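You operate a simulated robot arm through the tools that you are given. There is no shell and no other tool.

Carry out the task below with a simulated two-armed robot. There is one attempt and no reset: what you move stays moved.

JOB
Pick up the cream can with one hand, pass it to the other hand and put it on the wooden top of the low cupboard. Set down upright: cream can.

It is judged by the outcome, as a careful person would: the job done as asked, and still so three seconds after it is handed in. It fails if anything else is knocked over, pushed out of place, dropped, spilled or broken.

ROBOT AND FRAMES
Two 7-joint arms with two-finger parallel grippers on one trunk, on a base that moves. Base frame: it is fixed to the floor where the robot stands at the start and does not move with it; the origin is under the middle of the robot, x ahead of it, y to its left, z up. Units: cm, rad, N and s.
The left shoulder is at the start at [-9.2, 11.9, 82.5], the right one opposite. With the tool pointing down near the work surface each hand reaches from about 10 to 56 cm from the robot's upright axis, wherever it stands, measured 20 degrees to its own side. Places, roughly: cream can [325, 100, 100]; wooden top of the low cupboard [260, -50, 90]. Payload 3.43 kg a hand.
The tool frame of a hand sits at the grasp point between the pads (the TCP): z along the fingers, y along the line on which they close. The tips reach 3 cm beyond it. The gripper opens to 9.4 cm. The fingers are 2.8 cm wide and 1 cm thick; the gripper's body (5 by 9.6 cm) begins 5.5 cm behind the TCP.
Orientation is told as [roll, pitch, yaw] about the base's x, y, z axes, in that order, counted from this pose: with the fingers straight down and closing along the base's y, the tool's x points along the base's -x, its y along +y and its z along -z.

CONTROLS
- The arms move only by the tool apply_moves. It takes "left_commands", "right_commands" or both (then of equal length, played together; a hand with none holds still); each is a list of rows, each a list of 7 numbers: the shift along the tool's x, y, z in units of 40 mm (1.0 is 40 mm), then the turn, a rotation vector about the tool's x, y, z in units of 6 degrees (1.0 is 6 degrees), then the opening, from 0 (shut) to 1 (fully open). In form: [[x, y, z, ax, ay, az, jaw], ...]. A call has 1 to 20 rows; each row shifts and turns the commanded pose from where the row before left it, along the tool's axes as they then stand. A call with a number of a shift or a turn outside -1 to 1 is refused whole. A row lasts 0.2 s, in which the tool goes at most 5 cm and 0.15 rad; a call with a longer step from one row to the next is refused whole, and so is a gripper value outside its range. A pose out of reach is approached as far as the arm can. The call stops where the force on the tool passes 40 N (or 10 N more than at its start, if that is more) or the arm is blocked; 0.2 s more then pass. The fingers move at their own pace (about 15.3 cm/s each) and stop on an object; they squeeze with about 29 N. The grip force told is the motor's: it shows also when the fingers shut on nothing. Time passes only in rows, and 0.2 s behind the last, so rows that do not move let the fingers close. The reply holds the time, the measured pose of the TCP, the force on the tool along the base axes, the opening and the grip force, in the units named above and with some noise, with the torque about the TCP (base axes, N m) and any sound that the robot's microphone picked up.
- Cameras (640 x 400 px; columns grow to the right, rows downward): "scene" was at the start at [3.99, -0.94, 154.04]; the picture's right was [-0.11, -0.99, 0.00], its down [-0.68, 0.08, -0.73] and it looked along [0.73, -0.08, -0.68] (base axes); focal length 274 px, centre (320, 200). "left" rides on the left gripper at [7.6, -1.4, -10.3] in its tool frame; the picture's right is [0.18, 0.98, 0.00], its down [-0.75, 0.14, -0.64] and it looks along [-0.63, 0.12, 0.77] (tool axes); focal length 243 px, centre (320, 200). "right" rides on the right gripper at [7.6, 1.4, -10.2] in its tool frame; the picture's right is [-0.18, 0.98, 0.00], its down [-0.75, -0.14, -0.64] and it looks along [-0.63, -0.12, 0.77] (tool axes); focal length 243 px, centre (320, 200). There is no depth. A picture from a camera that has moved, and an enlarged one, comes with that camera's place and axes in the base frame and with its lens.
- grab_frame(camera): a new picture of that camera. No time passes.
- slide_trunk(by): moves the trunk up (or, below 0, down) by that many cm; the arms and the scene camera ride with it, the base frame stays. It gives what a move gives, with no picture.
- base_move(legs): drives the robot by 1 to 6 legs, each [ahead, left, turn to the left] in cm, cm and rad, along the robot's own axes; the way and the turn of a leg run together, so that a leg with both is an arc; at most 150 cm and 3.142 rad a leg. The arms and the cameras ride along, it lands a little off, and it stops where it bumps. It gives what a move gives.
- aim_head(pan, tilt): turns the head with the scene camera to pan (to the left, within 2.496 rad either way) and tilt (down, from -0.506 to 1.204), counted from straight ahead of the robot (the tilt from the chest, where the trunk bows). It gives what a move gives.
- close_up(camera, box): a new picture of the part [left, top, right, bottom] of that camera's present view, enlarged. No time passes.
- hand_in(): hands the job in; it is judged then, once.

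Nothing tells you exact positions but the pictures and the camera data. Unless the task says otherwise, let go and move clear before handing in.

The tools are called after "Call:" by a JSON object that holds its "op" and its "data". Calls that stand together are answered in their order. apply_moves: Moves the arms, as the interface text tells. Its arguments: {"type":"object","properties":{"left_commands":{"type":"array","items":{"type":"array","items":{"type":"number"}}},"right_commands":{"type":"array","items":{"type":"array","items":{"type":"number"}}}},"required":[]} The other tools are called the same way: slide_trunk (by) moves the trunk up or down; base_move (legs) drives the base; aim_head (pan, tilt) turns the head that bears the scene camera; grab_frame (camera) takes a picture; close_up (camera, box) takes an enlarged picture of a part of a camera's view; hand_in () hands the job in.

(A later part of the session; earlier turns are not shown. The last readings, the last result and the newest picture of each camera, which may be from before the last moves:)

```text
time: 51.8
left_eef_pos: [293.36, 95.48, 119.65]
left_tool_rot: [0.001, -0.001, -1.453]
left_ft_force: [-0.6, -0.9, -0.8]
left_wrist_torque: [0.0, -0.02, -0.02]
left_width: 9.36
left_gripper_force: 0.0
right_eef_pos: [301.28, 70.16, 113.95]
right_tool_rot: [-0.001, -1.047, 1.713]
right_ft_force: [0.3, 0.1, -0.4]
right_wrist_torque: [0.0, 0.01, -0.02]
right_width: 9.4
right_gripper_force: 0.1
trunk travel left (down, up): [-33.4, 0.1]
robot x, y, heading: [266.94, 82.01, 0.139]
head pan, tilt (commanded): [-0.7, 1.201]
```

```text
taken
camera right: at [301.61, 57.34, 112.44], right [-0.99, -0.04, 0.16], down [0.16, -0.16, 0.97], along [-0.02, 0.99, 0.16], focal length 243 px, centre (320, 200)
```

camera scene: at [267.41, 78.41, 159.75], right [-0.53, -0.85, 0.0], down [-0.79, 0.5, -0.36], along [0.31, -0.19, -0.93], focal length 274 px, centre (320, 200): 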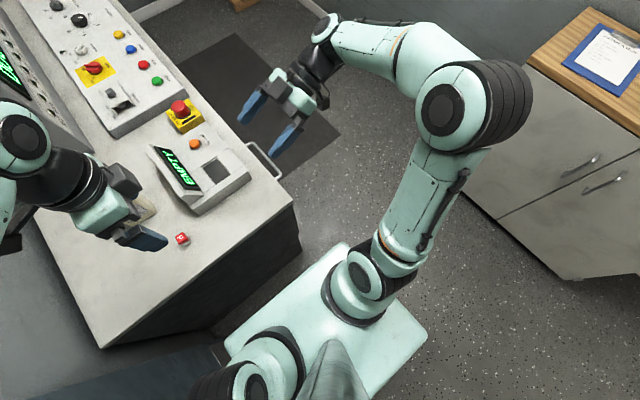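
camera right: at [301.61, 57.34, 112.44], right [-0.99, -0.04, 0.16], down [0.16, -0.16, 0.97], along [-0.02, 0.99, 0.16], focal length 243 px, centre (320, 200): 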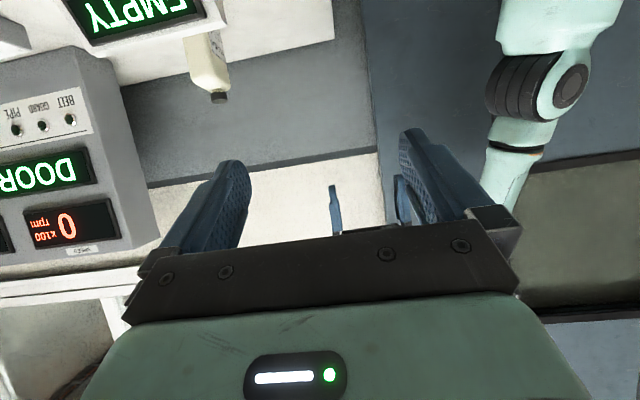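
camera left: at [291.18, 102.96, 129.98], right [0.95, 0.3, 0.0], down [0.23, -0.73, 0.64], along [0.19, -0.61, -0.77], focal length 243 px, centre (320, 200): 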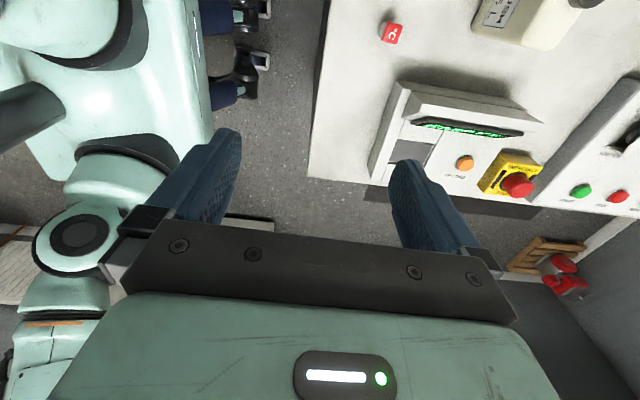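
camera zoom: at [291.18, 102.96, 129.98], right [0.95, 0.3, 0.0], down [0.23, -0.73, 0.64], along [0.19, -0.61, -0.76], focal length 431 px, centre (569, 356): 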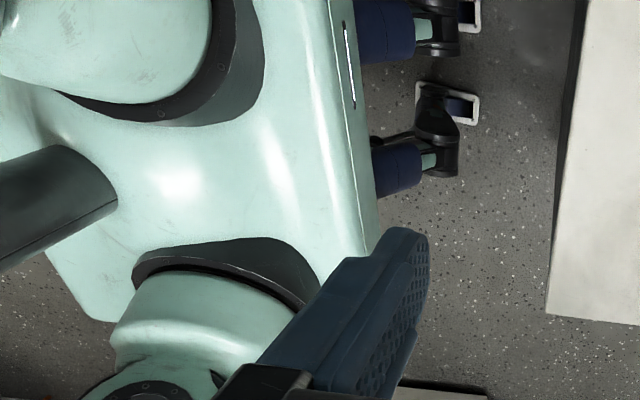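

Nothing loose is near the base. Both stops were about 28 cm from the counter edge, so I take that as the base's limit. I'll now test how far the left arm reaches toward a point above the can.

Call:
{"op": "apply_moves", "data": {"left_commands": [[0.373, 0.865, 0.1, 0, 0, 0, 1], [0.373, 0.865, 0.1, 0, 0, 0, 1], [0.373, 0.865, 0.1, 0, 0, 0, 1], [0.373, 0.865, 0.1, 0, 0, 0, 1], [0.373, 0.865, 0.1, 0, 0, 0, 1], [0.373, 0.865, 0.1, 0, 0, 0, 1]]}}

Call:
{"op": "aim_head", "data": {"pan": 0.7, "tilt": 0.9}}

Call:
{"op": "grab_frame", "data": {"camera": "scene"}}

Call:
{"op": "grab_frame", "data": {"camera": "left"}}

```text
time: 53.1
left_eef_pos: [313.18, 106.78, 117.25]
left_tool_rot: [-0.001, -0.001, -1.453]
left_ft_force: [-1.0, -0.5, 0.5]
left_wrist_torque: [-0.04, -0.01, -0.02]
left_width: 9.41
left_gripper_force: 0.0
right_eef_pos: [301.47, 70.08, 113.91]
right_tool_rot: [0.0, -1.046, 1.711]
right_ft_force: [-0.3, 0.2, -0.1]
right_wrist_torque: [-0.02, 0.02, 0.03]
right_width: 9.41
right_gripper_force: 0.1
trunk travel left (down, up): [-33.4, 0.1]
robot x, y, heading: [267.39, 82.22, 0.139]
head pan, tilt (commanded): [-0.7, 1.201]
```

```text
time: 54.7
left_eef_pos: [312.96, 106.69, 117.35]
left_tool_rot: [0.002, -0.002, -1.453]
left_ft_force: [-0.6, 0.2, -0.9]
left_wrist_torque: [-0.03, 0.06, 0.0]
left_width: 9.41
left_gripper_force: 0.0
right_eef_pos: [301.28, 70.06, 113.86]
right_tool_rot: [-0.001, -1.046, 1.711]
right_ft_force: [-0.2, -0.4, 0.9]
right_wrist_torque: [-0.02, -0.01, 0.0]
right_width: 9.4
right_gripper_force: 0.0
trunk travel left (down, up): [-33.4, 0.1]
robot x, y, heading: [267.25, 82.04, 0.14]
head pan, tilt (commanded): [0.7, 0.901]
```

```text
taken
camera scene: at [267.72, 86.98, 161.73], right [0.74, -0.67, 0.0], down [-0.52, -0.58, -0.62], along [0.42, 0.46, -0.78], focal length 274 px, centre (320, 200)
```

scene: 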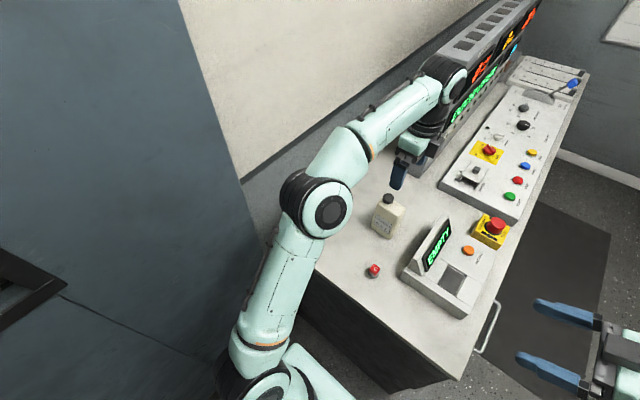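

```text
taken
camera left: at [310.69, 114.29, 127.62], right [0.95, 0.3, 0.0], down [0.23, -0.73, 0.64], along [0.19, -0.61, -0.77], focal length 243 px, centre (320, 200)
```

left: 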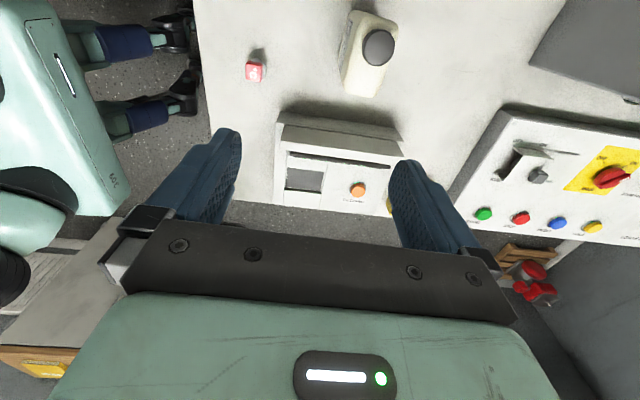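

The left arm reaches well, and both cameras now see the can. I'll zoom in to pin down its position and orientation.

Call:
{"op": "close_up", "data": {"camera": "left", "box": [230, 0, 422, 120]}}

Call:
{"op": "close_up", "data": {"camera": "scene", "box": [340, 150, 460, 290]}}

```text
3.33 times, centred on (326, 60) of left
camera zoom: at [310.69, 114.29, 127.62], right [0.95, 0.3, 0.0], down [0.23, -0.73, 0.64], along [0.19, -0.61, -0.77], focal length 809 px, centre (300, 667)
```

zoom: 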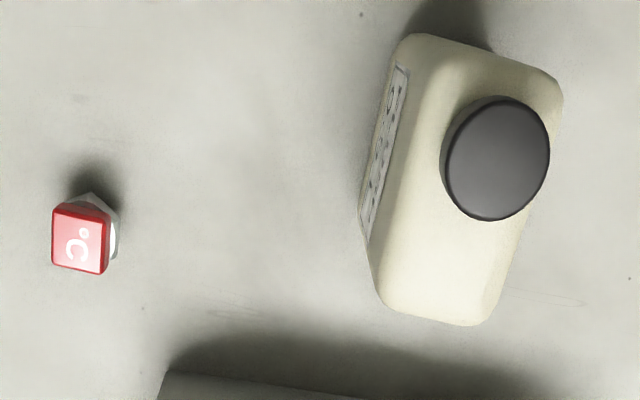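

```text
2.86 times, centred on (400, 220) of scene
camera zoom: at [267.72, 86.98, 161.73], right [0.74, -0.67, 0.0], down [-0.52, -0.58, -0.62], along [0.42, 0.46, -0.78], focal length 784 px, centre (91, 143)
```

zoom: 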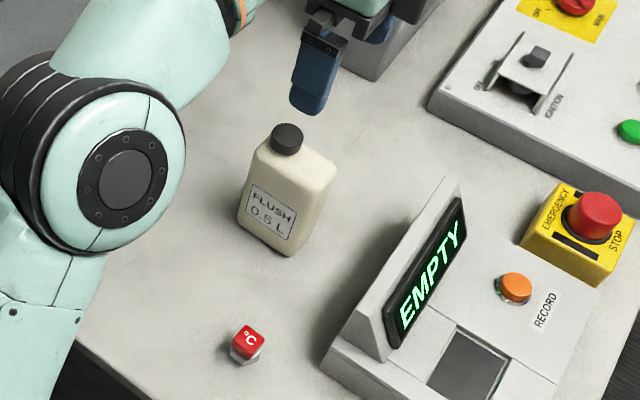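

Triangulation gives the cap top at about z 96.4 and the can's centre at about (318.5, 110.2), with the closing axis already aligned within a few degrees. I'll move over the can and descend partway.

Call:
{"op": "apply_moves", "data": {"left_commands": [[0.354, 0.739, 0, 0, 0, 0, 1], [0.354, 0.739, 0, 0, 0, 0, 1], [0, 0, 0.8, 0, 0, 0, 1], [0, 0, 0.8, 0, 0, 0, 1], [0, 0, 0.8, 0, 0, 0, 1], [0, 0, 0, 0, 0, 0, 1]]}}

Call:
{"op": "grab_frame", "data": {"camera": "left"}}

Call:
{"op": "grab_frame", "data": {"camera": "scene"}}

```text
time: 56.1
left_eef_pos: [315.28, 108.55, 107.05]
left_tool_rot: [0.002, -0.002, -1.453]
left_ft_force: [0.0, 0.3, -0.2]
left_wrist_torque: [0.01, -0.03, 0.01]
left_width: 9.38
left_gripper_force: 0.1
left hand out of reach, approached as far as the arm can: row 1, 2
right_eef_pos: [301.25, 70.15, 113.93]
right_tool_rot: [-0.003, -1.045, 1.711]
right_ft_force: [0.0, 0.4, -0.1]
right_wrist_torque: [0.01, 0.01, 0.02]
right_width: 9.4
right_gripper_force: 0.0
trunk travel left (down, up): [-33.4, 0.1]
robot x, y, heading: [267.06, 81.78, 0.144]
head pan, tilt (commanded): [0.7, 0.901]
```

```text
taken
camera left: at [313.1, 115.97, 117.27], right [0.95, 0.3, 0.0], down [0.23, -0.73, 0.64], along [0.19, -0.61, -0.76], focal length 243 px, centre (320, 200)
```

left: 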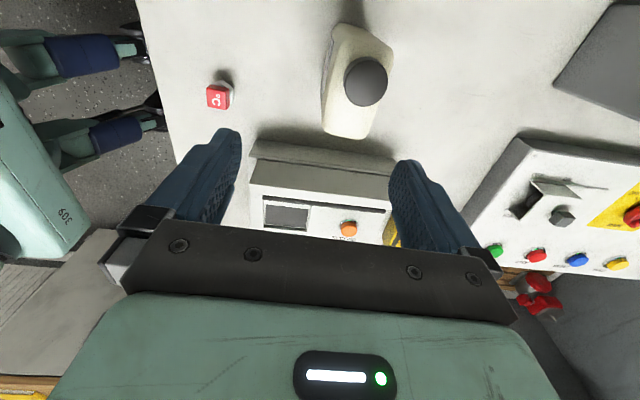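

```text
taken
camera scene: at [267.71, 86.98, 161.74], right [0.74, -0.67, 0.0], down [-0.52, -0.58, -0.62], along [0.42, 0.46, -0.78], focal length 274 px, centre (320, 200)
```

scene: 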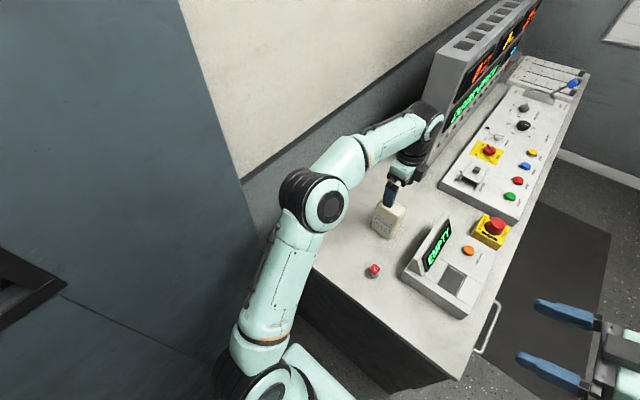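

At the higher level the arm ran out of reach, but it should reach further lower down. I'll move the remaining few centimetres while descending slightly.

Call:
{"op": "apply_moves", "data": {"left_commands": [[0, 0, 0.5, 0, 0, 0, 1], [0.316, 0.843, 0.2, 0, 0, 0, 1], [0, 0, 0, 0, 0, 0, 1]]}}

Call:
{"op": "grab_frame", "data": {"camera": "left"}}

```text
time: 56.9
left_eef_pos: [318.5, 110.09, 104.2]
left_tool_rot: [0.003, -0.003, -1.454]
left_ft_force: [0.2, -0.1, -0.6]
left_wrist_torque: [0.0, 0.0, 0.02]
left_width: 9.41
left_gripper_force: 0.1
right_eef_pos: [301.21, 70.13, 113.93]
right_tool_rot: [-0.005, -1.049, 1.712]
right_ft_force: [0.3, -0.1, 1.3]
right_wrist_torque: [0.04, 0.01, -0.04]
right_width: 9.4
right_gripper_force: 0.1
trunk travel left (down, up): [-33.4, 0.1]
robot x, y, heading: [267.16, 82.17, 0.141]
head pan, tilt (commanded): [0.7, 0.901]
```

```text
taken
camera left: at [316.28, 117.62, 114.54], right [0.95, 0.3, 0.0], down [0.23, -0.73, 0.64], along [0.19, -0.61, -0.77], focal length 243 px, centre (320, 200)
```

left: 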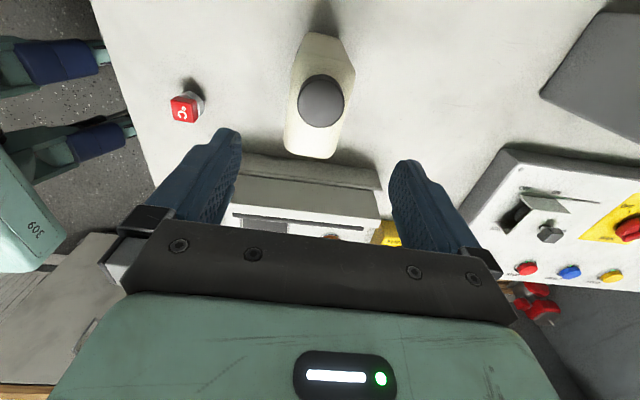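

The can sits centred between the open fingers, and measured edges give a centre near (318.6, 109.7). I'll descend to TCP z of about 92.5, with a final look before closing.

Call:
{"op": "apply_moves", "data": {"left_commands": [[-0.1, 0, 0.6, 0, 0, 0, 1], [0, 0, 0.6, 0, 0, 0, 1], [0, 0, 0.6, 0, 0, 0, 1], [0, 0, 0.6, 0, 0, 0, 1], [0, 0, 0.5, 0, 0, 0, 1], [0, 0, 0, 0, 0, 0, 1]]}}

Call:
{"op": "grab_frame", "data": {"camera": "left"}}

Call:
{"op": "close_up", "data": {"camera": "scene", "box": [340, 150, 460, 290]}}

Call:
{"op": "grab_frame", "data": {"camera": "right"}}

```text
time: 58.3
left_eef_pos: [318.7, 109.82, 92.75]
left_tool_rot: [0.0, 0.0, -1.451]
left_ft_force: [-0.4, -0.2, 0.3]
left_wrist_torque: [0.03, -0.02, -0.03]
left_width: 9.4
left_gripper_force: 0.0
right_eef_pos: [301.28, 70.12, 114.01]
right_tool_rot: [-0.001, -1.046, 1.712]
right_ft_force: [-0.6, -0.1, -0.4]
right_wrist_torque: [-0.04, 0.0, 0.01]
right_width: 9.37
right_gripper_force: 0.1
trunk travel left (down, up): [-33.4, 0.1]
robot x, y, heading: [266.72, 81.78, 0.14]
head pan, tilt (commanded): [0.7, 0.901]
```

```text
taken
camera left: at [316.46, 117.22, 102.93], right [0.95, 0.3, 0.0], down [0.23, -0.73, 0.64], along [0.19, -0.61, -0.77], focal length 243 px, centre (320, 200)
```

left: 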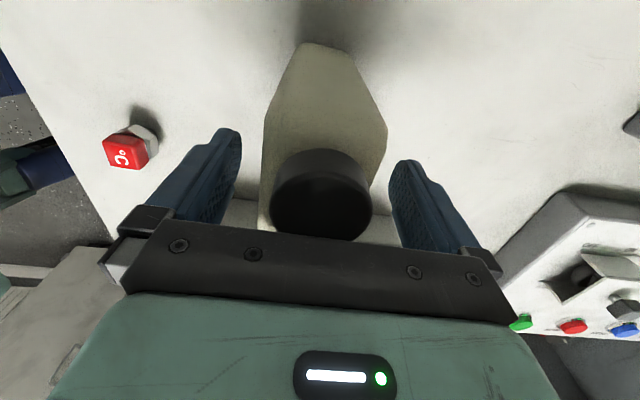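

```text
2.86 times, centred on (400, 220) of scene
camera zoom: at [267.71, 86.98, 161.74], right [0.74, -0.67, 0.0], down [-0.52, -0.58, -0.62], along [0.42, 0.46, -0.78], focal length 784 px, centre (91, 143)
```

zoom: 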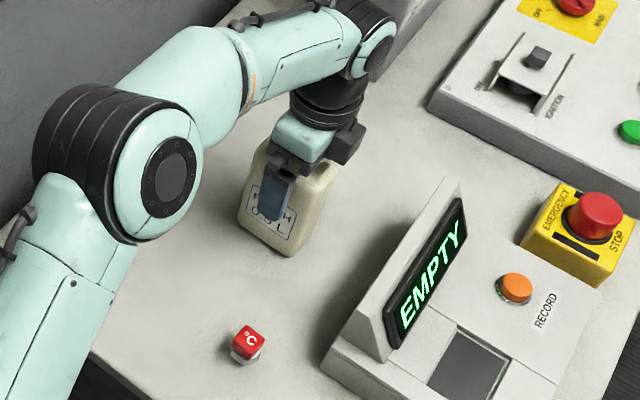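

```text
taken
camera right: at [301.6, 57.33, 112.45], right [-0.99, -0.04, 0.16], down [0.16, -0.16, 0.97], along [-0.02, 0.99, 0.16], focal length 243 px, centre (320, 200)
```

right: 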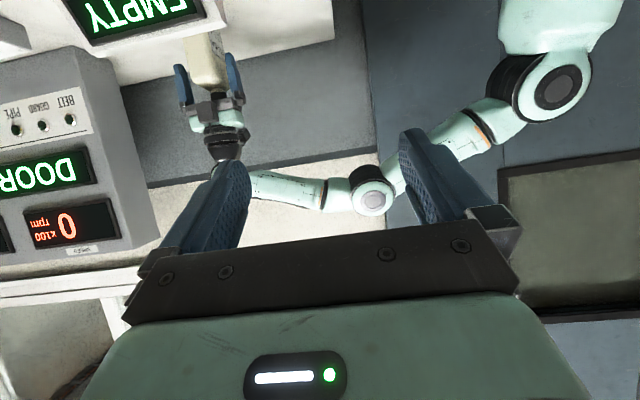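

Call:
{"op": "close_up", "data": {"camera": "right", "box": [150, 10, 280, 165]}}

```text
2.58 times, centred on (215, 88) of right
camera zoom: at [301.6, 57.33, 112.45], right [-0.99, -0.04, 0.16], down [0.16, -0.16, 0.97], along [-0.02, 0.99, 0.16], focal length 626 px, centre (591, 490)
```

zoom: 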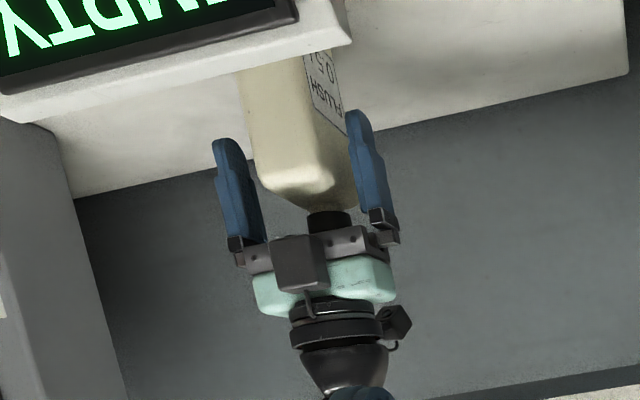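

The fingers straddle the can's upper body and the cap sits just under the palm, with no contact force. Closing the left gripper now.

Call:
{"op": "apply_moves", "data": {"left_commands": [[0, 0, 0, 0, 0, 0, 0], [0, 0, 0, 0, 0, 0, 0], [0, 0, 0, 0, 0, 0, 0], [0, 0, 0, 0, 0, 0, 0]]}}

Call:
{"op": "grab_frame", "data": {"camera": "left"}}

Call:
{"op": "close_up", "data": {"camera": "right", "box": [150, 10, 280, 165]}}

```text
time: 59.3
left_eef_pos: [318.63, 109.72, 92.69]
left_tool_rot: [0.001, -0.001, -1.45]
left_ft_force: [-1.1, -0.1, -0.2]
left_wrist_torque: [0.02, 0.04, -0.04]
left_width: 5.42
left_gripper_force: 28.4
right_eef_pos: [301.36, 70.09, 113.98]
right_tool_rot: [-0.001, -1.047, 1.713]
right_ft_force: [-0.7, 0.4, -0.3]
right_wrist_torque: [0.01, -0.02, 0.0]
right_width: 9.39
right_gripper_force: 0.1
trunk travel left (down, up): [-33.4, 0.1]
robot x, y, heading: [266.79, 81.79, 0.137]
head pan, tilt (commanded): [0.7, 0.901]
```

```text
taken
camera left: at [316.44, 117.22, 102.96], right [0.95, 0.3, 0.0], down [0.23, -0.73, 0.64], along [0.19, -0.61, -0.77], focal length 243 px, centre (320, 200)
```

left: 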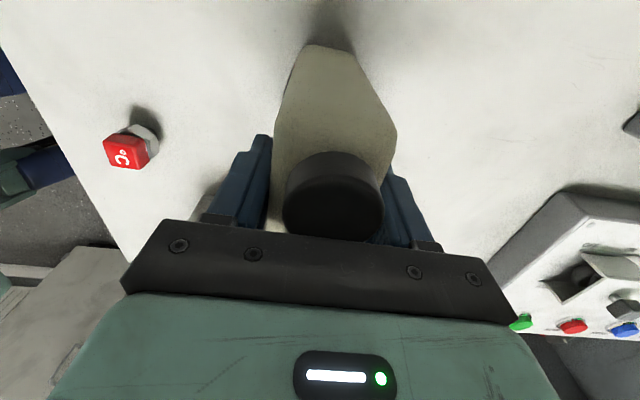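

```text
2.58 times, centred on (215, 88) of right
camera zoom: at [301.59, 57.33, 112.45], right [-0.99, -0.04, 0.16], down [0.16, -0.16, 0.97], along [-0.02, 0.99, 0.16], focal length 626 px, centre (591, 490)
```

zoom: 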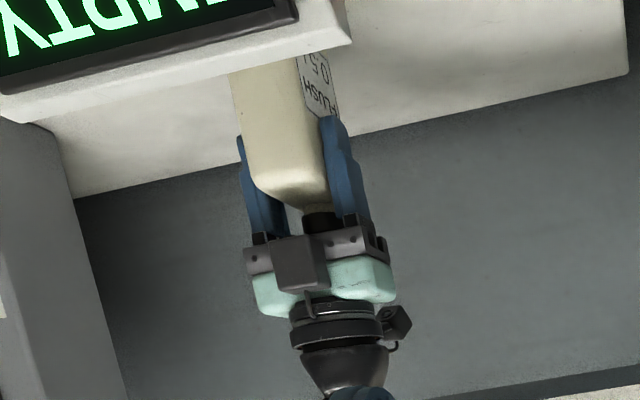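

The can is gripped, with a width of 5.4 cm and 28 N. I'll lift it straight up a little first and verify the hold.

Call:
{"op": "apply_moves", "data": {"left_commands": [[0, 0, -0.3, 0, 0, 0, 0], [0, 0, -0.5, 0, 0, 0, 0], [0, 0, -0.6, 0, 0, 0, 0], [0, 0, -0.6, 0, 0, 0, 0], [0, 0, 0, 0, 0, 0, 0]]}}

Call:
{"op": "grab_frame", "data": {"camera": "scene"}}

Call:
{"op": "close_up", "data": {"camera": "right", "box": [130, 10, 330, 210]}}

```text
time: 60.5
left_eef_pos: [318.85, 109.74, 100.49]
left_tool_rot: [0.002, -0.003, -1.453]
left_ft_force: [-0.4, -0.1, -5.3]
left_wrist_torque: [-0.05, 0.02, 0.02]
left_width: 5.46
left_gripper_force: 28.4
right_eef_pos: [301.32, 70.07, 113.93]
right_tool_rot: [-0.001, -1.044, 1.711]
right_ft_force: [-0.2, 0.0, 0.0]
right_wrist_torque: [-0.04, 0.02, -0.02]
right_width: 9.42
right_gripper_force: 0.1
trunk travel left (down, up): [-33.4, 0.1]
robot x, y, heading: [267.22, 82.27, 0.141]
head pan, tilt (commanded): [0.7, 0.901]
```

```text
taken
camera scene: at [267.78, 87.03, 161.73], right [0.74, -0.67, 0.0], down [-0.52, -0.58, -0.62], along [0.41, 0.46, -0.78], focal length 274 px, centre (320, 200)
```

scene: 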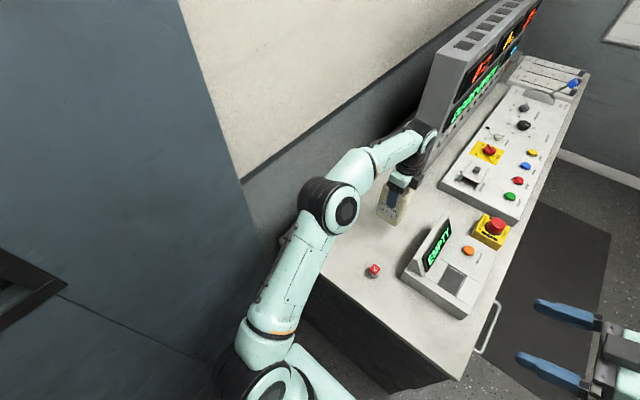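

```text
2.00 times, centred on (230, 110) of right
camera zoom: at [301.65, 57.36, 112.43], right [-0.99, -0.04, 0.16], down [0.16, -0.16, 0.97], along [-0.02, 0.99, 0.16], focal length 485 px, centre (500, 380)
```

zoom: 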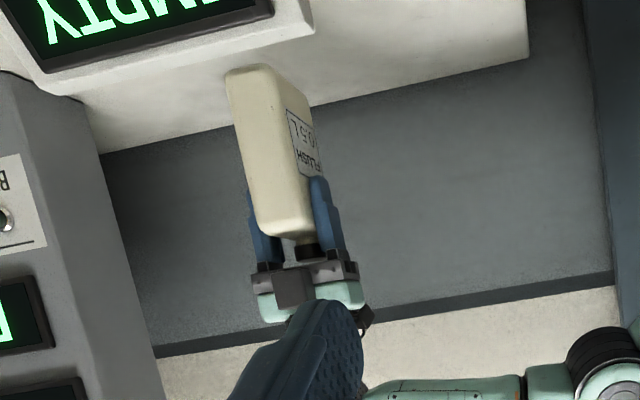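

The can is lifted cleanly, weighing about 5 N, and nothing else moved. I'll bring it back toward the robot while raising it.

Call:
{"op": "apply_moves", "data": {"left_commands": [[0, -0.1, -0.8, 0, 0, 0, 0], [-0.253, -0.785, -0.45, 0, 0, 0, 0], [-0.253, -0.785, -0.45, 0, 0, 0, 0], [-0.253, -0.785, -0.45, 0, 0, 0, 0], [-0.253, -0.785, -0.45, 0, 0, 0, 0], [-0.253, -0.785, -0.45, 0, 0, 0, 0], [-0.253, -0.785, -0.45, 0, 0, 0, 0], [-0.253, -0.785, -0.45, 0, 0, 0, 0], [0, 0, 0, 0, 0, 0, 0]]}}

Call:
{"op": "grab_frame", "data": {"camera": "scene"}}

Call:
{"op": "grab_frame", "data": {"camera": "right"}}

```text
time: 62.5
left_eef_pos: [297.35, 100.05, 116.38]
left_tool_rot: [0.003, 0.0, -1.454]
left_ft_force: [0.6, -0.2, -6.0]
left_wrist_torque: [-0.06, -0.01, 0.0]
left_width: 5.42
left_gripper_force: 29.2
right_eef_pos: [301.49, 70.16, 113.94]
right_tool_rot: [-0.003, -1.046, 1.711]
right_ft_force: [0.3, 0.1, 0.1]
right_wrist_torque: [0.01, 0.01, -0.01]
right_width: 9.4
right_gripper_force: 0.0
trunk travel left (down, up): [-33.4, 0.1]
robot x, y, heading: [267.06, 81.59, 0.138]
head pan, tilt (commanded): [0.7, 0.901]
```

```text
taken
camera scene: at [267.82, 87.03, 161.74], right [0.74, -0.67, 0.0], down [-0.52, -0.58, -0.62], along [0.41, 0.46, -0.78], focal length 274 px, centre (320, 200)
```

scene: 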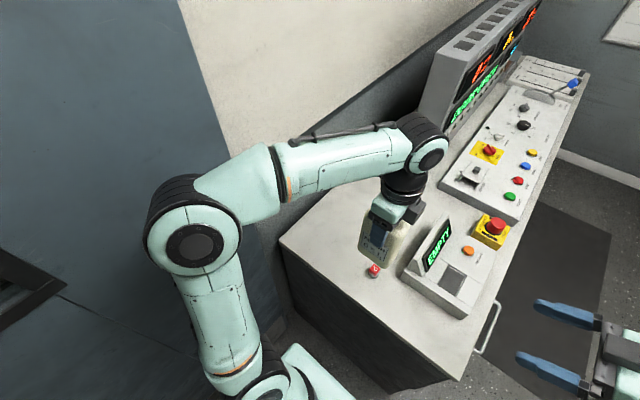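

```text
taken
camera right: at [301.68, 57.36, 112.43], right [-0.99, -0.04, 0.16], down [0.16, -0.16, 0.97], along [-0.02, 0.99, 0.16], focal length 243 px, centre (320, 200)
```

right: 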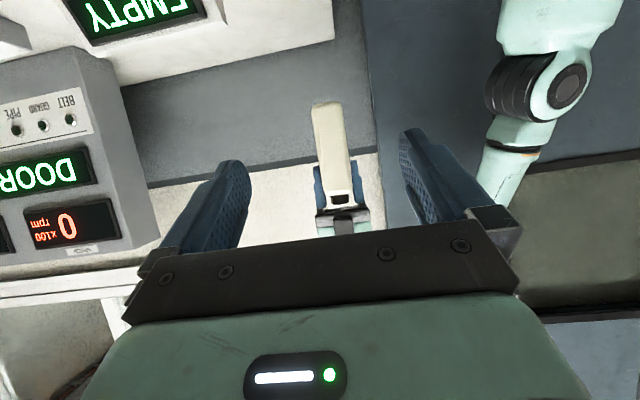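

The can is secure. I'll back away from the counter and the door into the middle of the room for the handover.

Call:
{"op": "base_move", "data": {"legs": [[-15, -15, 0], [-22, -18, 0]]}}

Call:
{"op": "aim_head", "data": {"pan": 0.0, "tilt": 1.0}}

Call:
{"op": "grab_frame", "data": {"camera": "scene"}}

```text
time: 66.3
left_eef_pos: [265.43, 62.41, 116.55]
left_tool_rot: [0.002, -0.001, -1.452]
left_ft_force: [0.6, -1.2, -5.3]
left_wrist_torque: [-0.04, -0.01, -0.01]
left_width: 5.44
left_gripper_force: 28.9
right_eef_pos: [269.56, 32.26, 113.74]
right_tool_rot: [-0.003, -1.047, 1.712]
right_ft_force: [-0.3, 0.8, -0.2]
right_wrist_torque: [-0.03, -0.02, -0.02]
right_width: 9.4
right_gripper_force: 0.0
trunk travel left (down, up): [-33.4, 0.1]
robot x, y, heading: [235.27, 44.44, 0.138]
head pan, tilt (commanded): [0.7, 0.901]
```

```text
time: 67.3
left_eef_pos: [265.53, 62.39, 116.6]
left_tool_rot: [0.002, -0.003, -1.452]
left_ft_force: [-0.3, -0.9, -6.0]
left_wrist_torque: [-0.04, -0.02, -0.01]
left_width: 5.43
left_gripper_force: 28.7
right_eef_pos: [269.5, 32.29, 114.02]
right_tool_rot: [-0.001, -1.048, 1.712]
right_ft_force: [0.1, -0.2, 0.7]
right_wrist_torque: [-0.05, -0.02, 0.01]
right_width: 9.4
right_gripper_force: 0.1
trunk travel left (down, up): [-33.4, 0.1]
robot x, y, heading: [235.22, 44.13, 0.139]
head pan, tilt (commanded): [0.0, 1.0]
```

```text
taken
camera scene: at [237.85, 44.51, 161.01], right [0.14, -0.99, 0.0], down [-0.83, -0.12, -0.54], along [0.53, 0.08, -0.84], focal length 274 px, centre (320, 200)
```

scene: 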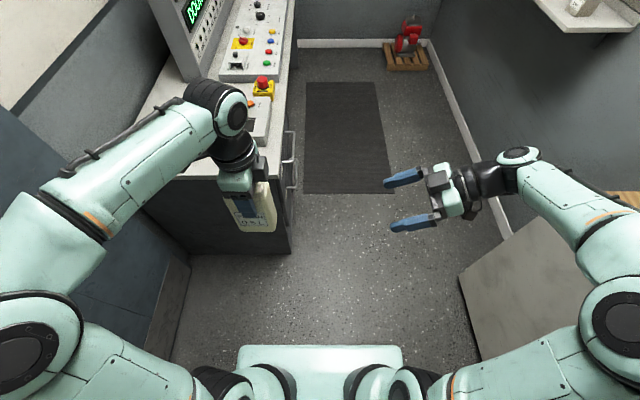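

Both hands are in view. I'll bring the left hand with the can to the middle, in front of the chest.

Call:
{"op": "apply_moves", "data": {"left_commands": [[-0.727, -0.102, -0.375, 0, 0, 0, 0], [-0.727, -0.102, -0.375, 0, 0, 0, 0], [-0.727, -0.102, -0.375, 0, 0, 0, 0], [0, 0, 0, 0, 0, 0, 0]]}}

Call:
{"op": "grab_frame", "data": {"camera": "scene"}}

Call:
{"op": "grab_frame", "data": {"camera": "right"}}

```text
time: 68.3
left_eef_pos: [265.29, 53.55, 121.02]
left_tool_rot: [0.001, -0.002, -1.452]
left_ft_force: [0.0, 0.4, -6.3]
left_wrist_torque: [0.01, 0.02, -0.02]
left_width: 5.43
left_gripper_force: 28.5
right_eef_pos: [269.56, 32.27, 113.91]
right_tool_rot: [-0.002, -1.045, 1.712]
right_ft_force: [0.0, -0.3, 0.1]
right_wrist_torque: [0.01, -0.01, -0.03]
right_width: 9.41
right_gripper_force: 0.2
trunk travel left (down, up): [-33.4, 0.1]
robot x, y, heading: [235.68, 44.49, 0.138]
head pan, tilt (commanded): [0.0, 1.0]
```

```text
taken
camera scene: at [237.84, 44.55, 161.01], right [0.14, -0.99, 0.0], down [-0.83, -0.12, -0.54], along [0.53, 0.07, -0.84], focal length 274 px, centre (320, 200)
```

scene: 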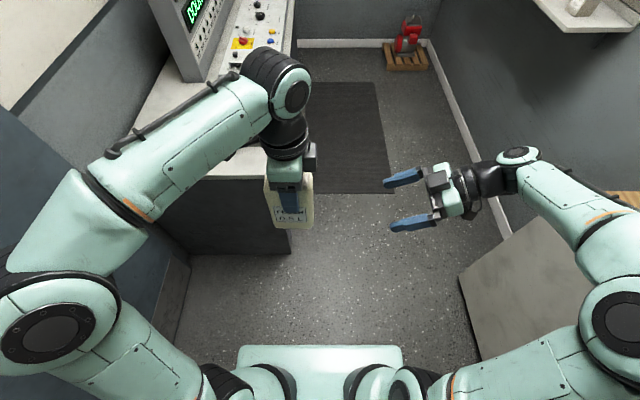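

```text
taken
camera right: at [269.89, 19.56, 112.45], right [-0.99, -0.05, 0.16], down [0.16, -0.16, 0.97], along [-0.02, 0.99, 0.16], focal length 243 px, centre (320, 200)
```

right: 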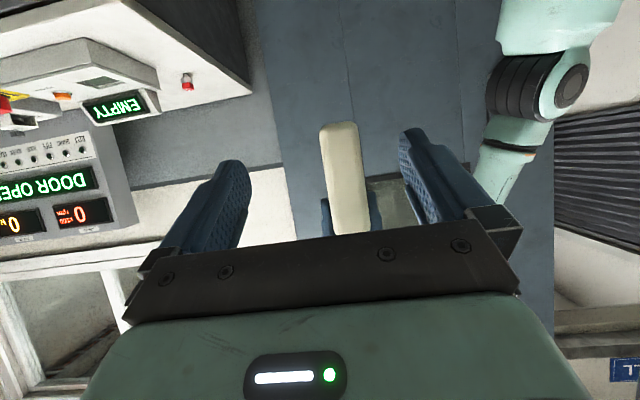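

Call:
{"op": "close_up", "data": {"camera": "right", "box": [260, 100, 440, 240]}}

Call:
{"op": "close_up", "data": {"camera": "scene", "box": [220, 130, 360, 240]}}

```text
2.86 times, centred on (350, 170) of right
camera zoom: at [269.89, 19.56, 112.45], right [-0.99, -0.05, 0.16], down [0.16, -0.16, 0.97], along [-0.02, 0.99, 0.16], focal length 693 px, centre (234, 286)
```

zoom: 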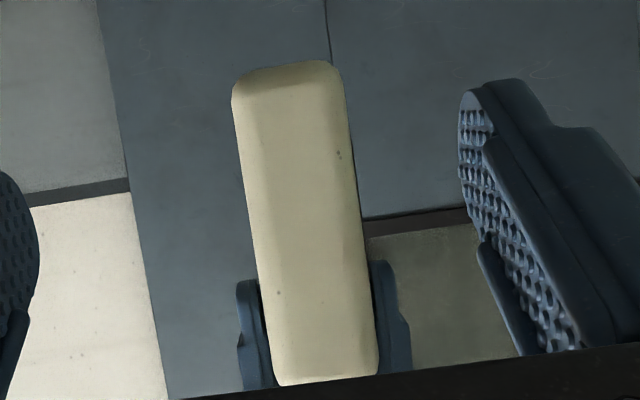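

```text
3.64 times, centred on (290, 185) of scene
camera zoom: at [237.84, 44.55, 161.01], right [0.14, -0.99, 0.0], down [-0.83, -0.12, -0.54], along [0.53, 0.07, -0.84], focal length 997 px, centre (429, 254)
```

zoom: 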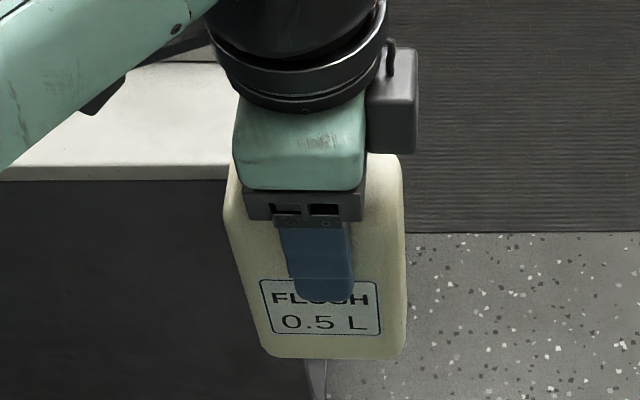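

The can bottom is about 12.5 cm below the left TCP, so the right hand can take hold low on the body at about 5.8 cm up. That is clear of the left fingertips. I'll line the right hand up partway first.

Call:
{"op": "apply_moves", "data": {"right_commands": [[-0.36, 0.107, 0.562, 0, 0, 0, 1], [-0.36, 0.107, 0.562, 0, 0, 0, 1], [-0.36, 0.107, 0.562, 0, 0, 0, 1], [0, 0, 0, 0, 0, 0, 1]]}}

Call:
{"op": "grab_frame", "data": {"camera": "right"}}

Call:
{"op": "grab_frame", "data": {"camera": "scene"}}

```text
time: 69.3
left_eef_pos: [265.39, 53.43, 120.98]
left_tool_rot: [0.0, -0.002, -1.452]
left_ft_force: [-0.1, -0.2, -6.0]
left_wrist_torque: [-0.02, 0.01, 0.04]
left_width: 5.44
left_gripper_force: 29.0
right_eef_pos: [267.29, 40.03, 114.29]
right_tool_rot: [-0.001, -1.047, 1.712]
right_ft_force: [0.8, -0.5, 0.0]
right_wrist_torque: [-0.01, 0.0, 0.02]
right_width: 9.39
right_gripper_force: 0.0
trunk travel left (down, up): [-33.4, 0.1]
robot x, y, heading: [235.05, 44.37, 0.136]
head pan, tilt (commanded): [0.0, 1.0]
```

```text
taken
camera right: at [267.49, 27.3, 112.76], right [-0.99, -0.05, 0.16], down [0.16, -0.16, 0.97], along [-0.02, 0.99, 0.16], focal length 243 px, centre (320, 200)
```

right: 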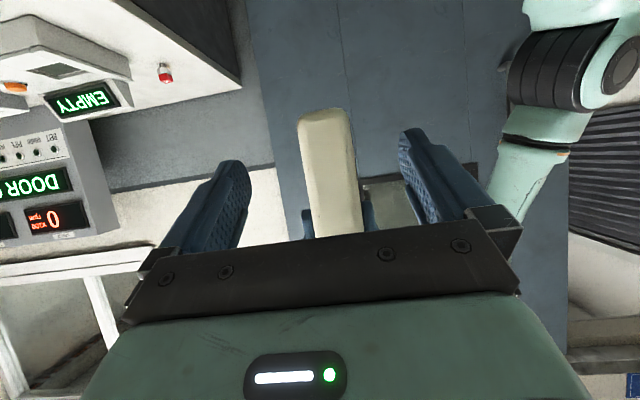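

```text
taken
camera scene: at [237.86, 44.47, 161.01], right [0.14, -0.99, 0.0], down [-0.83, -0.12, -0.54], along [0.53, 0.08, -0.84], focal length 274 px, centre (320, 200)
```

scene: 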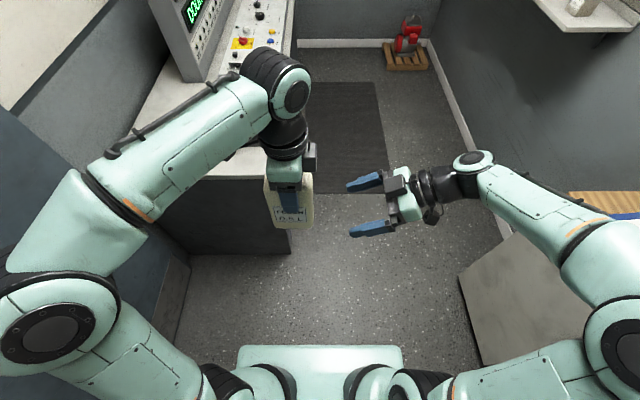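

The right gripper is lined up on the can. I'll move in most of the way and check.

Call:
{"op": "apply_moves", "data": {"right_commands": [[-0.384, 0, 0.661, 0, 0, 0, 1], [-0.384, 0, 0.661, 0, 0, 0, 1], [-0.192, 0, 0.33, 0, 0, 0, 1], [-0.192, 0, 0.33, 0, 0, 0, 1], [0, 0, 0, 0, 0, 0, 1]]}}

Call:
{"op": "grab_frame", "data": {"camera": "right"}}

Call:
{"op": "close_up", "data": {"camera": "scene", "box": [220, 120, 420, 260]}}

Call:
{"op": "grab_frame", "data": {"camera": "left"}}

```text
time: 70.5
left_eef_pos: [265.32, 53.47, 121.05]
left_tool_rot: [0.001, -0.002, -1.452]
left_ft_force: [-0.7, -0.1, -5.8]
left_wrist_torque: [-0.05, -0.03, 0.02]
left_width: 5.47
left_gripper_force: 29.2
right_eef_pos: [265.79, 49.11, 114.46]
right_tool_rot: [0.0, -1.046, 1.71]
right_ft_force: [0.1, -0.2, 0.5]
right_wrist_torque: [-0.01, 0.0, -0.03]
right_width: 9.36
right_gripper_force: 0.2
trunk travel left (down, up): [-33.4, 0.1]
robot x, y, heading: [235.25, 44.07, 0.144]
head pan, tilt (commanded): [0.0, 1.0]
```

```text
taken
camera right: at [266.22, 36.36, 112.82], right [-0.99, -0.05, 0.16], down [0.16, -0.16, 0.97], along [-0.02, 0.99, 0.16], focal length 243 px, centre (320, 200)
```

right: 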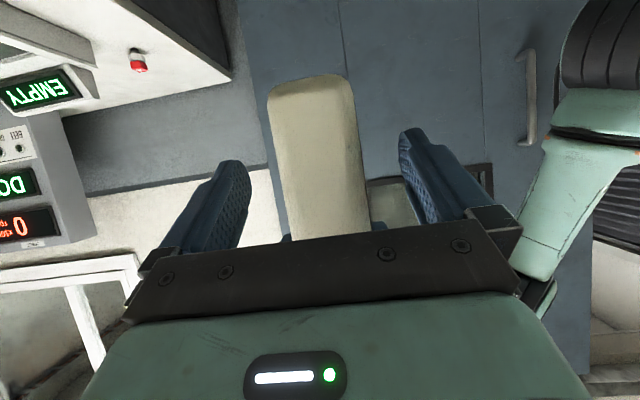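

```text
2.86 times, centred on (320, 190) of scene
camera zoom: at [237.85, 44.47, 161.01], right [0.14, -0.99, 0.0], down [-0.83, -0.12, -0.54], along [0.53, 0.08, -0.84], focal length 784 px, centre (320, 229)
```

zoom: 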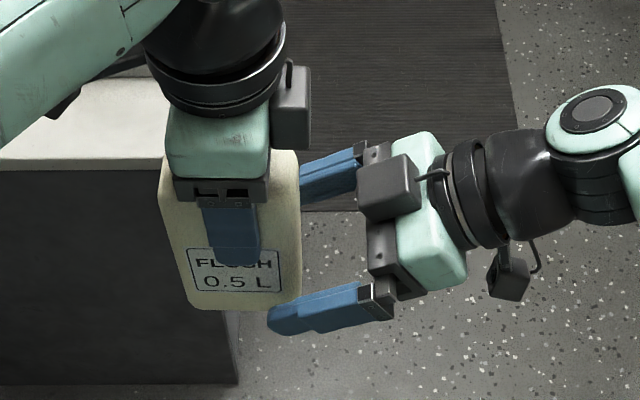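

```text
taken
camera left: at [263.05, 61.02, 131.24], right [0.95, 0.3, 0.0], down [0.23, -0.73, 0.64], along [0.19, -0.61, -0.77], focal length 243 px, centre (320, 200)
```

left: 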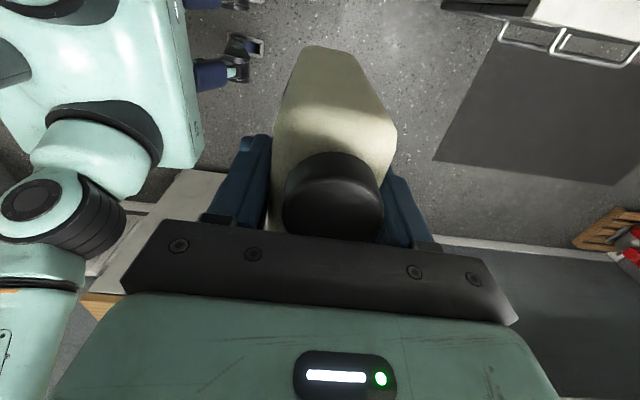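

There is a small sensor box on top of the right gripper that could touch the can's shoulder if I go too deep. I'll stop about 2.4 cm short of the can's centre; the fingers still overlap the can by nearly 4 cm.

Call:
{"op": "apply_moves", "data": {"right_commands": [[-0.106, 0, 0.184, 0, 0, 0, 1], [-0.106, 0, 0.184, 0, 0, 0, 1], [0, 0, 0, 0, 0, 0, 1]]}}

Call:
{"op": "close_up", "data": {"camera": "scene", "box": [220, 120, 420, 260]}}

Call:
{"op": "grab_frame", "data": {"camera": "right"}}

```text
time: 71.3
left_eef_pos: [265.22, 53.55, 121.04]
left_tool_rot: [0.002, -0.001, -1.453]
left_ft_force: [-0.6, 0.1, -5.9]
left_wrist_torque: [0.0, -0.02, 0.0]
left_width: 5.46
left_gripper_force: 29.0
right_eef_pos: [265.62, 50.76, 114.38]
right_tool_rot: [-0.002, -1.047, 1.712]
right_ft_force: [-1.1, 0.0, 0.2]
right_wrist_torque: [-0.01, 0.0, -0.04]
right_width: 9.41
right_gripper_force: 0.0
trunk travel left (down, up): [-33.4, 0.1]
robot x, y, heading: [234.94, 44.35, 0.136]
head pan, tilt (commanded): [0.0, 1.0]
```

```text
2.86 times, centred on (320, 190) of scene
camera zoom: at [237.85, 44.49, 161.01], right [0.14, -0.99, 0.0], down [-0.83, -0.12, -0.54], along [0.53, 0.08, -0.84], focal length 784 px, centre (320, 229)
```

zoom: 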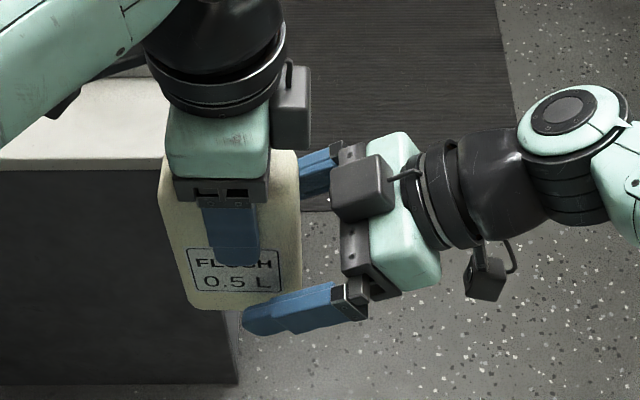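

```text
taken
camera right: at [265.97, 38.02, 112.83], right [-0.99, -0.05, 0.16], down [0.16, -0.16, 0.97], along [-0.02, 0.99, 0.16], focal length 243 px, centre (320, 200)
```

right: 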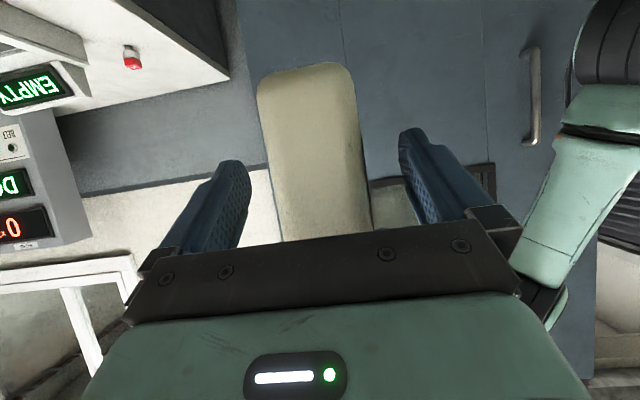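

There is still about 1.5 cm of room between the sensor box and the can, so I'll move in 0.7 cm more and close the right gripper.

Call:
{"op": "apply_moves", "data": {"right_commands": [[-0.088, 0, 0.151, 0, 0, 0, 1], [0, 0, 0, 0, 0, 0, 1], [0, 0, 0, 0, 0, 0, 0], [0, 0, 0, 0, 0, 0, 0], [0, 0, 0, 0, 0, 0, 0], [0, 0, 0, 0, 0, 0, 0]]}}

Call:
{"op": "close_up", "data": {"camera": "scene", "box": [220, 120, 420, 260]}}

Call:
{"op": "grab_frame", "data": {"camera": "right"}}

```text
time: 72.7
left_eef_pos: [265.26, 53.56, 120.96]
left_tool_rot: [0.002, -0.001, -1.451]
left_ft_force: [-0.8, -3.3, -6.0]
left_wrist_torque: [0.05, 0.23, 0.46]
left_width: 5.44
left_gripper_force: 29.0
right_eef_pos: [265.65, 51.33, 114.37]
right_tool_rot: [-0.003, -1.046, 1.713]
right_ft_force: [0.6, 2.7, 0.3]
right_wrist_torque: [-0.25, -0.15, -0.49]
right_width: 5.43
right_gripper_force: 28.6
trunk travel left (down, up): [-33.4, 0.1]
robot x, y, heading: [235.49, 44.19, 0.14]
head pan, tilt (commanded): [0.0, 1.0]
```

```text
2.86 times, centred on (320, 190) of scene
camera zoom: at [237.85, 44.5, 161.01], right [0.14, -0.99, 0.0], down [-0.83, -0.12, -0.54], along [0.53, 0.08, -0.84], focal length 784 px, centre (320, 229)
```

zoom: 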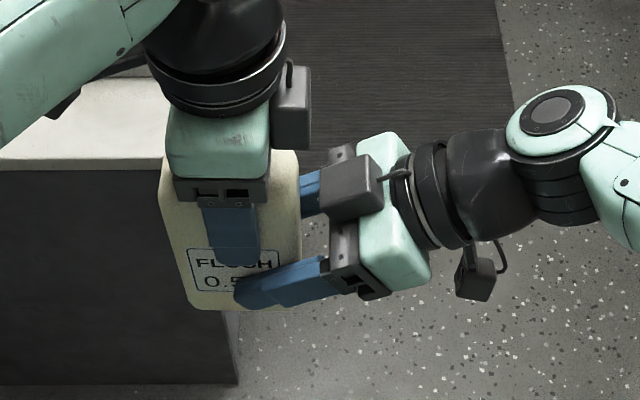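

```text
taken
camera right: at [265.88, 38.69, 112.82], right [-0.99, -0.05, 0.16], down [0.16, -0.16, 0.97], along [-0.02, 0.99, 0.16], focal length 243 px, centre (320, 200)
```

right: 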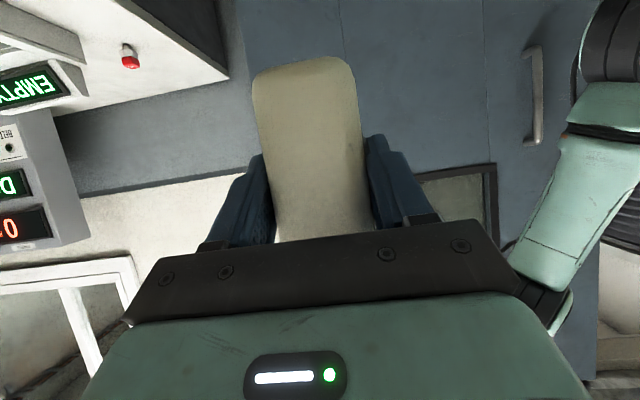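

The right hand has it firmly, 5.4 cm wide at 28.6 N. I'll open the left gripper and check that the can stays put.

Call:
{"op": "apply_moves", "data": {"left_commands": [[0, 0, 0, 0, 0, 0, 0.75], [0, 0, 0, 0, 0, 0, 0.85], [0, 0, 0, 0, 0, 0, 0.9]]}}

Call:
{"op": "close_up", "data": {"camera": "scene", "box": [220, 120, 420, 260]}}

Call:
{"op": "grab_frame", "data": {"camera": "left"}}

```text
time: 73.5
left_eef_pos: [265.38, 53.59, 120.93]
left_tool_rot: [0.003, -0.002, -1.453]
left_ft_force: [0.2, -0.6, 0.6]
left_wrist_torque: [0.01, -0.01, 0.01]
left_width: 8.45
left_gripper_force: 0.1
right_eef_pos: [265.47, 51.41, 114.32]
right_tool_rot: [-0.002, -1.045, 1.712]
right_ft_force: [-0.4, -0.4, -0.6]
right_wrist_torque: [-0.14, 0.0, 0.0]
right_width: 5.44
right_gripper_force: 29.0
trunk travel left (down, up): [-33.4, 0.1]
robot x, y, heading: [235.5, 44.25, 0.142]
head pan, tilt (commanded): [0.0, 1.0]
```

```text
2.86 times, centred on (320, 190) of scene
camera zoom: at [237.85, 44.5, 161.01], right [0.14, -0.99, 0.0], down [-0.83, -0.12, -0.54], along [0.53, 0.08, -0.84], focal length 784 px, centre (320, 229)
```

zoom: 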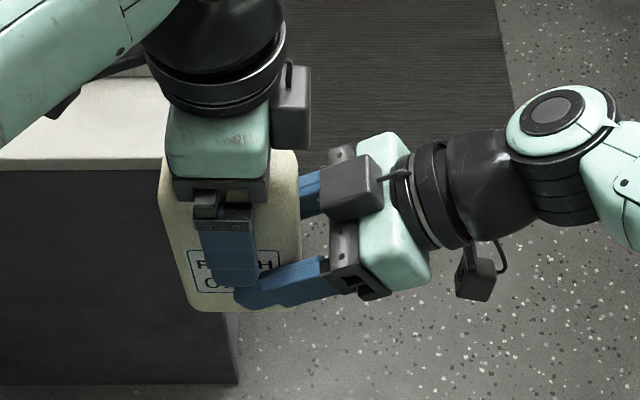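

```text
taken
camera left: at [263.05, 61.05, 131.25], right [0.95, 0.3, 0.0], down [0.23, -0.73, 0.64], along [0.19, -0.61, -0.77], focal length 243 px, centre (320, 200)
```

left: 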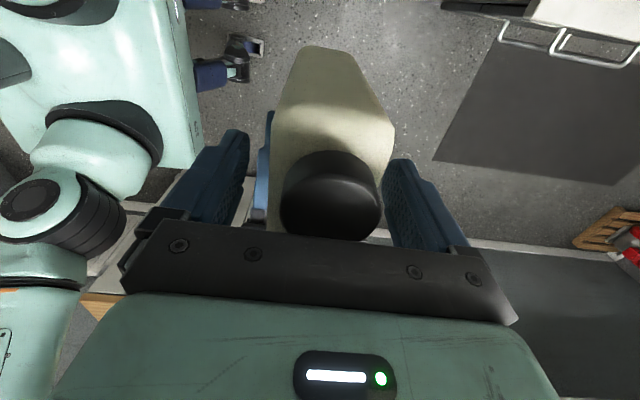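

The can stays in the right hand. I'll let it settle for a moment and re-read the forces before withdrawing the left hand.

Call:
{"op": "apply_moves", "data": {"left_commands": [[0, 0, 0, 0, 0, 0, 0.98], [0, 0, 0, 0, 0, 0, 0.98]]}}

```text
time: 74.1
left_eef_pos: [265.34, 53.52, 120.89]
left_tool_rot: [0.003, -0.001, -1.453]
left_ft_force: [-0.2, 0.1, -0.9]
left_wrist_torque: [0.0, -0.02, -0.02]
left_width: 9.19
left_gripper_force: 0.1
right_eef_pos: [265.58, 51.51, 114.27]
right_tool_rot: [-0.001, -1.046, 1.711]
right_ft_force: [-0.4, 0.0, -0.3]
right_wrist_torque: [-0.1, -0.01, 0.0]
right_width: 5.42
right_gripper_force: 29.3
trunk travel left (down, up): [-33.4, 0.1]
robot x, y, heading: [235.07, 44.27, 0.137]
head pan, tilt (commanded): [0.0, 1.0]
```

Call:
{"op": "apply_moves", "data": {"left_commands": [[0, 0, -0.25, 0, 0, 0, 0.98], [0, 0, -0.4, 0, 0, 0, 0.98], [0, 0, -0.4, 0, 0, 0, 0.98]]}}

Call:
{"op": "grab_frame", "data": {"camera": "scene"}}

Call:
{"op": "grab_frame", "data": {"camera": "left"}}

```text
time: 74.9
left_eef_pos: [265.36, 53.48, 125.03]
left_tool_rot: [0.003, -0.001, -1.453]
left_ft_force: [0.1, -0.4, -0.2]
left_wrist_torque: [0.01, -0.02, 0.01]
left_width: 9.2
left_gripper_force: 0.0
right_eef_pos: [265.55, 51.26, 114.29]
right_tool_rot: [-0.002, -1.045, 1.712]
right_ft_force: [-0.4, 0.2, 0.0]
right_wrist_torque: [-0.15, -0.02, 0.04]
right_width: 5.45
right_gripper_force: 29.2
trunk travel left (down, up): [-33.4, 0.1]
robot x, y, heading: [235.37, 44.27, 0.137]
head pan, tilt (commanded): [0.0, 1.0]
```

```text
taken
camera scene: at [237.86, 44.49, 161.01], right [0.14, -0.99, 0.0], down [-0.83, -0.12, -0.54], along [0.53, 0.08, -0.84], focal length 274 px, centre (320, 200)
```

scene: 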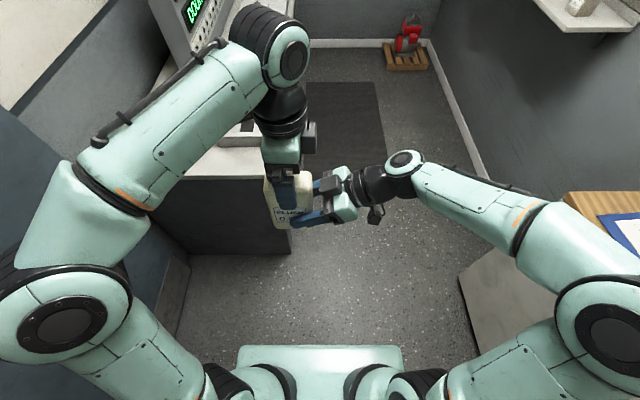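

```text
taken
camera left: at [263.11, 61.03, 135.39], right [0.95, 0.3, 0.0], down [0.23, -0.73, 0.64], along [0.19, -0.61, -0.77], focal length 243 px, centre (320, 200)
```

left: 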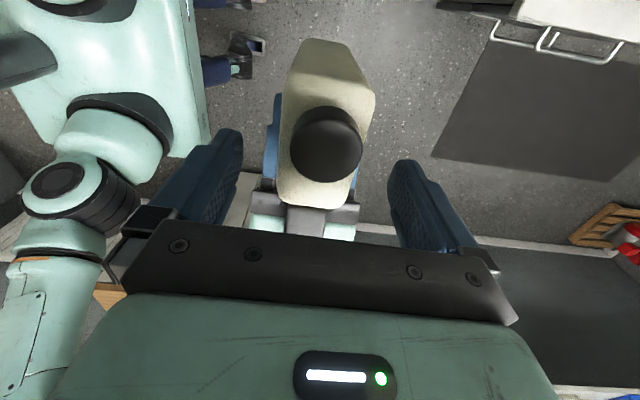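

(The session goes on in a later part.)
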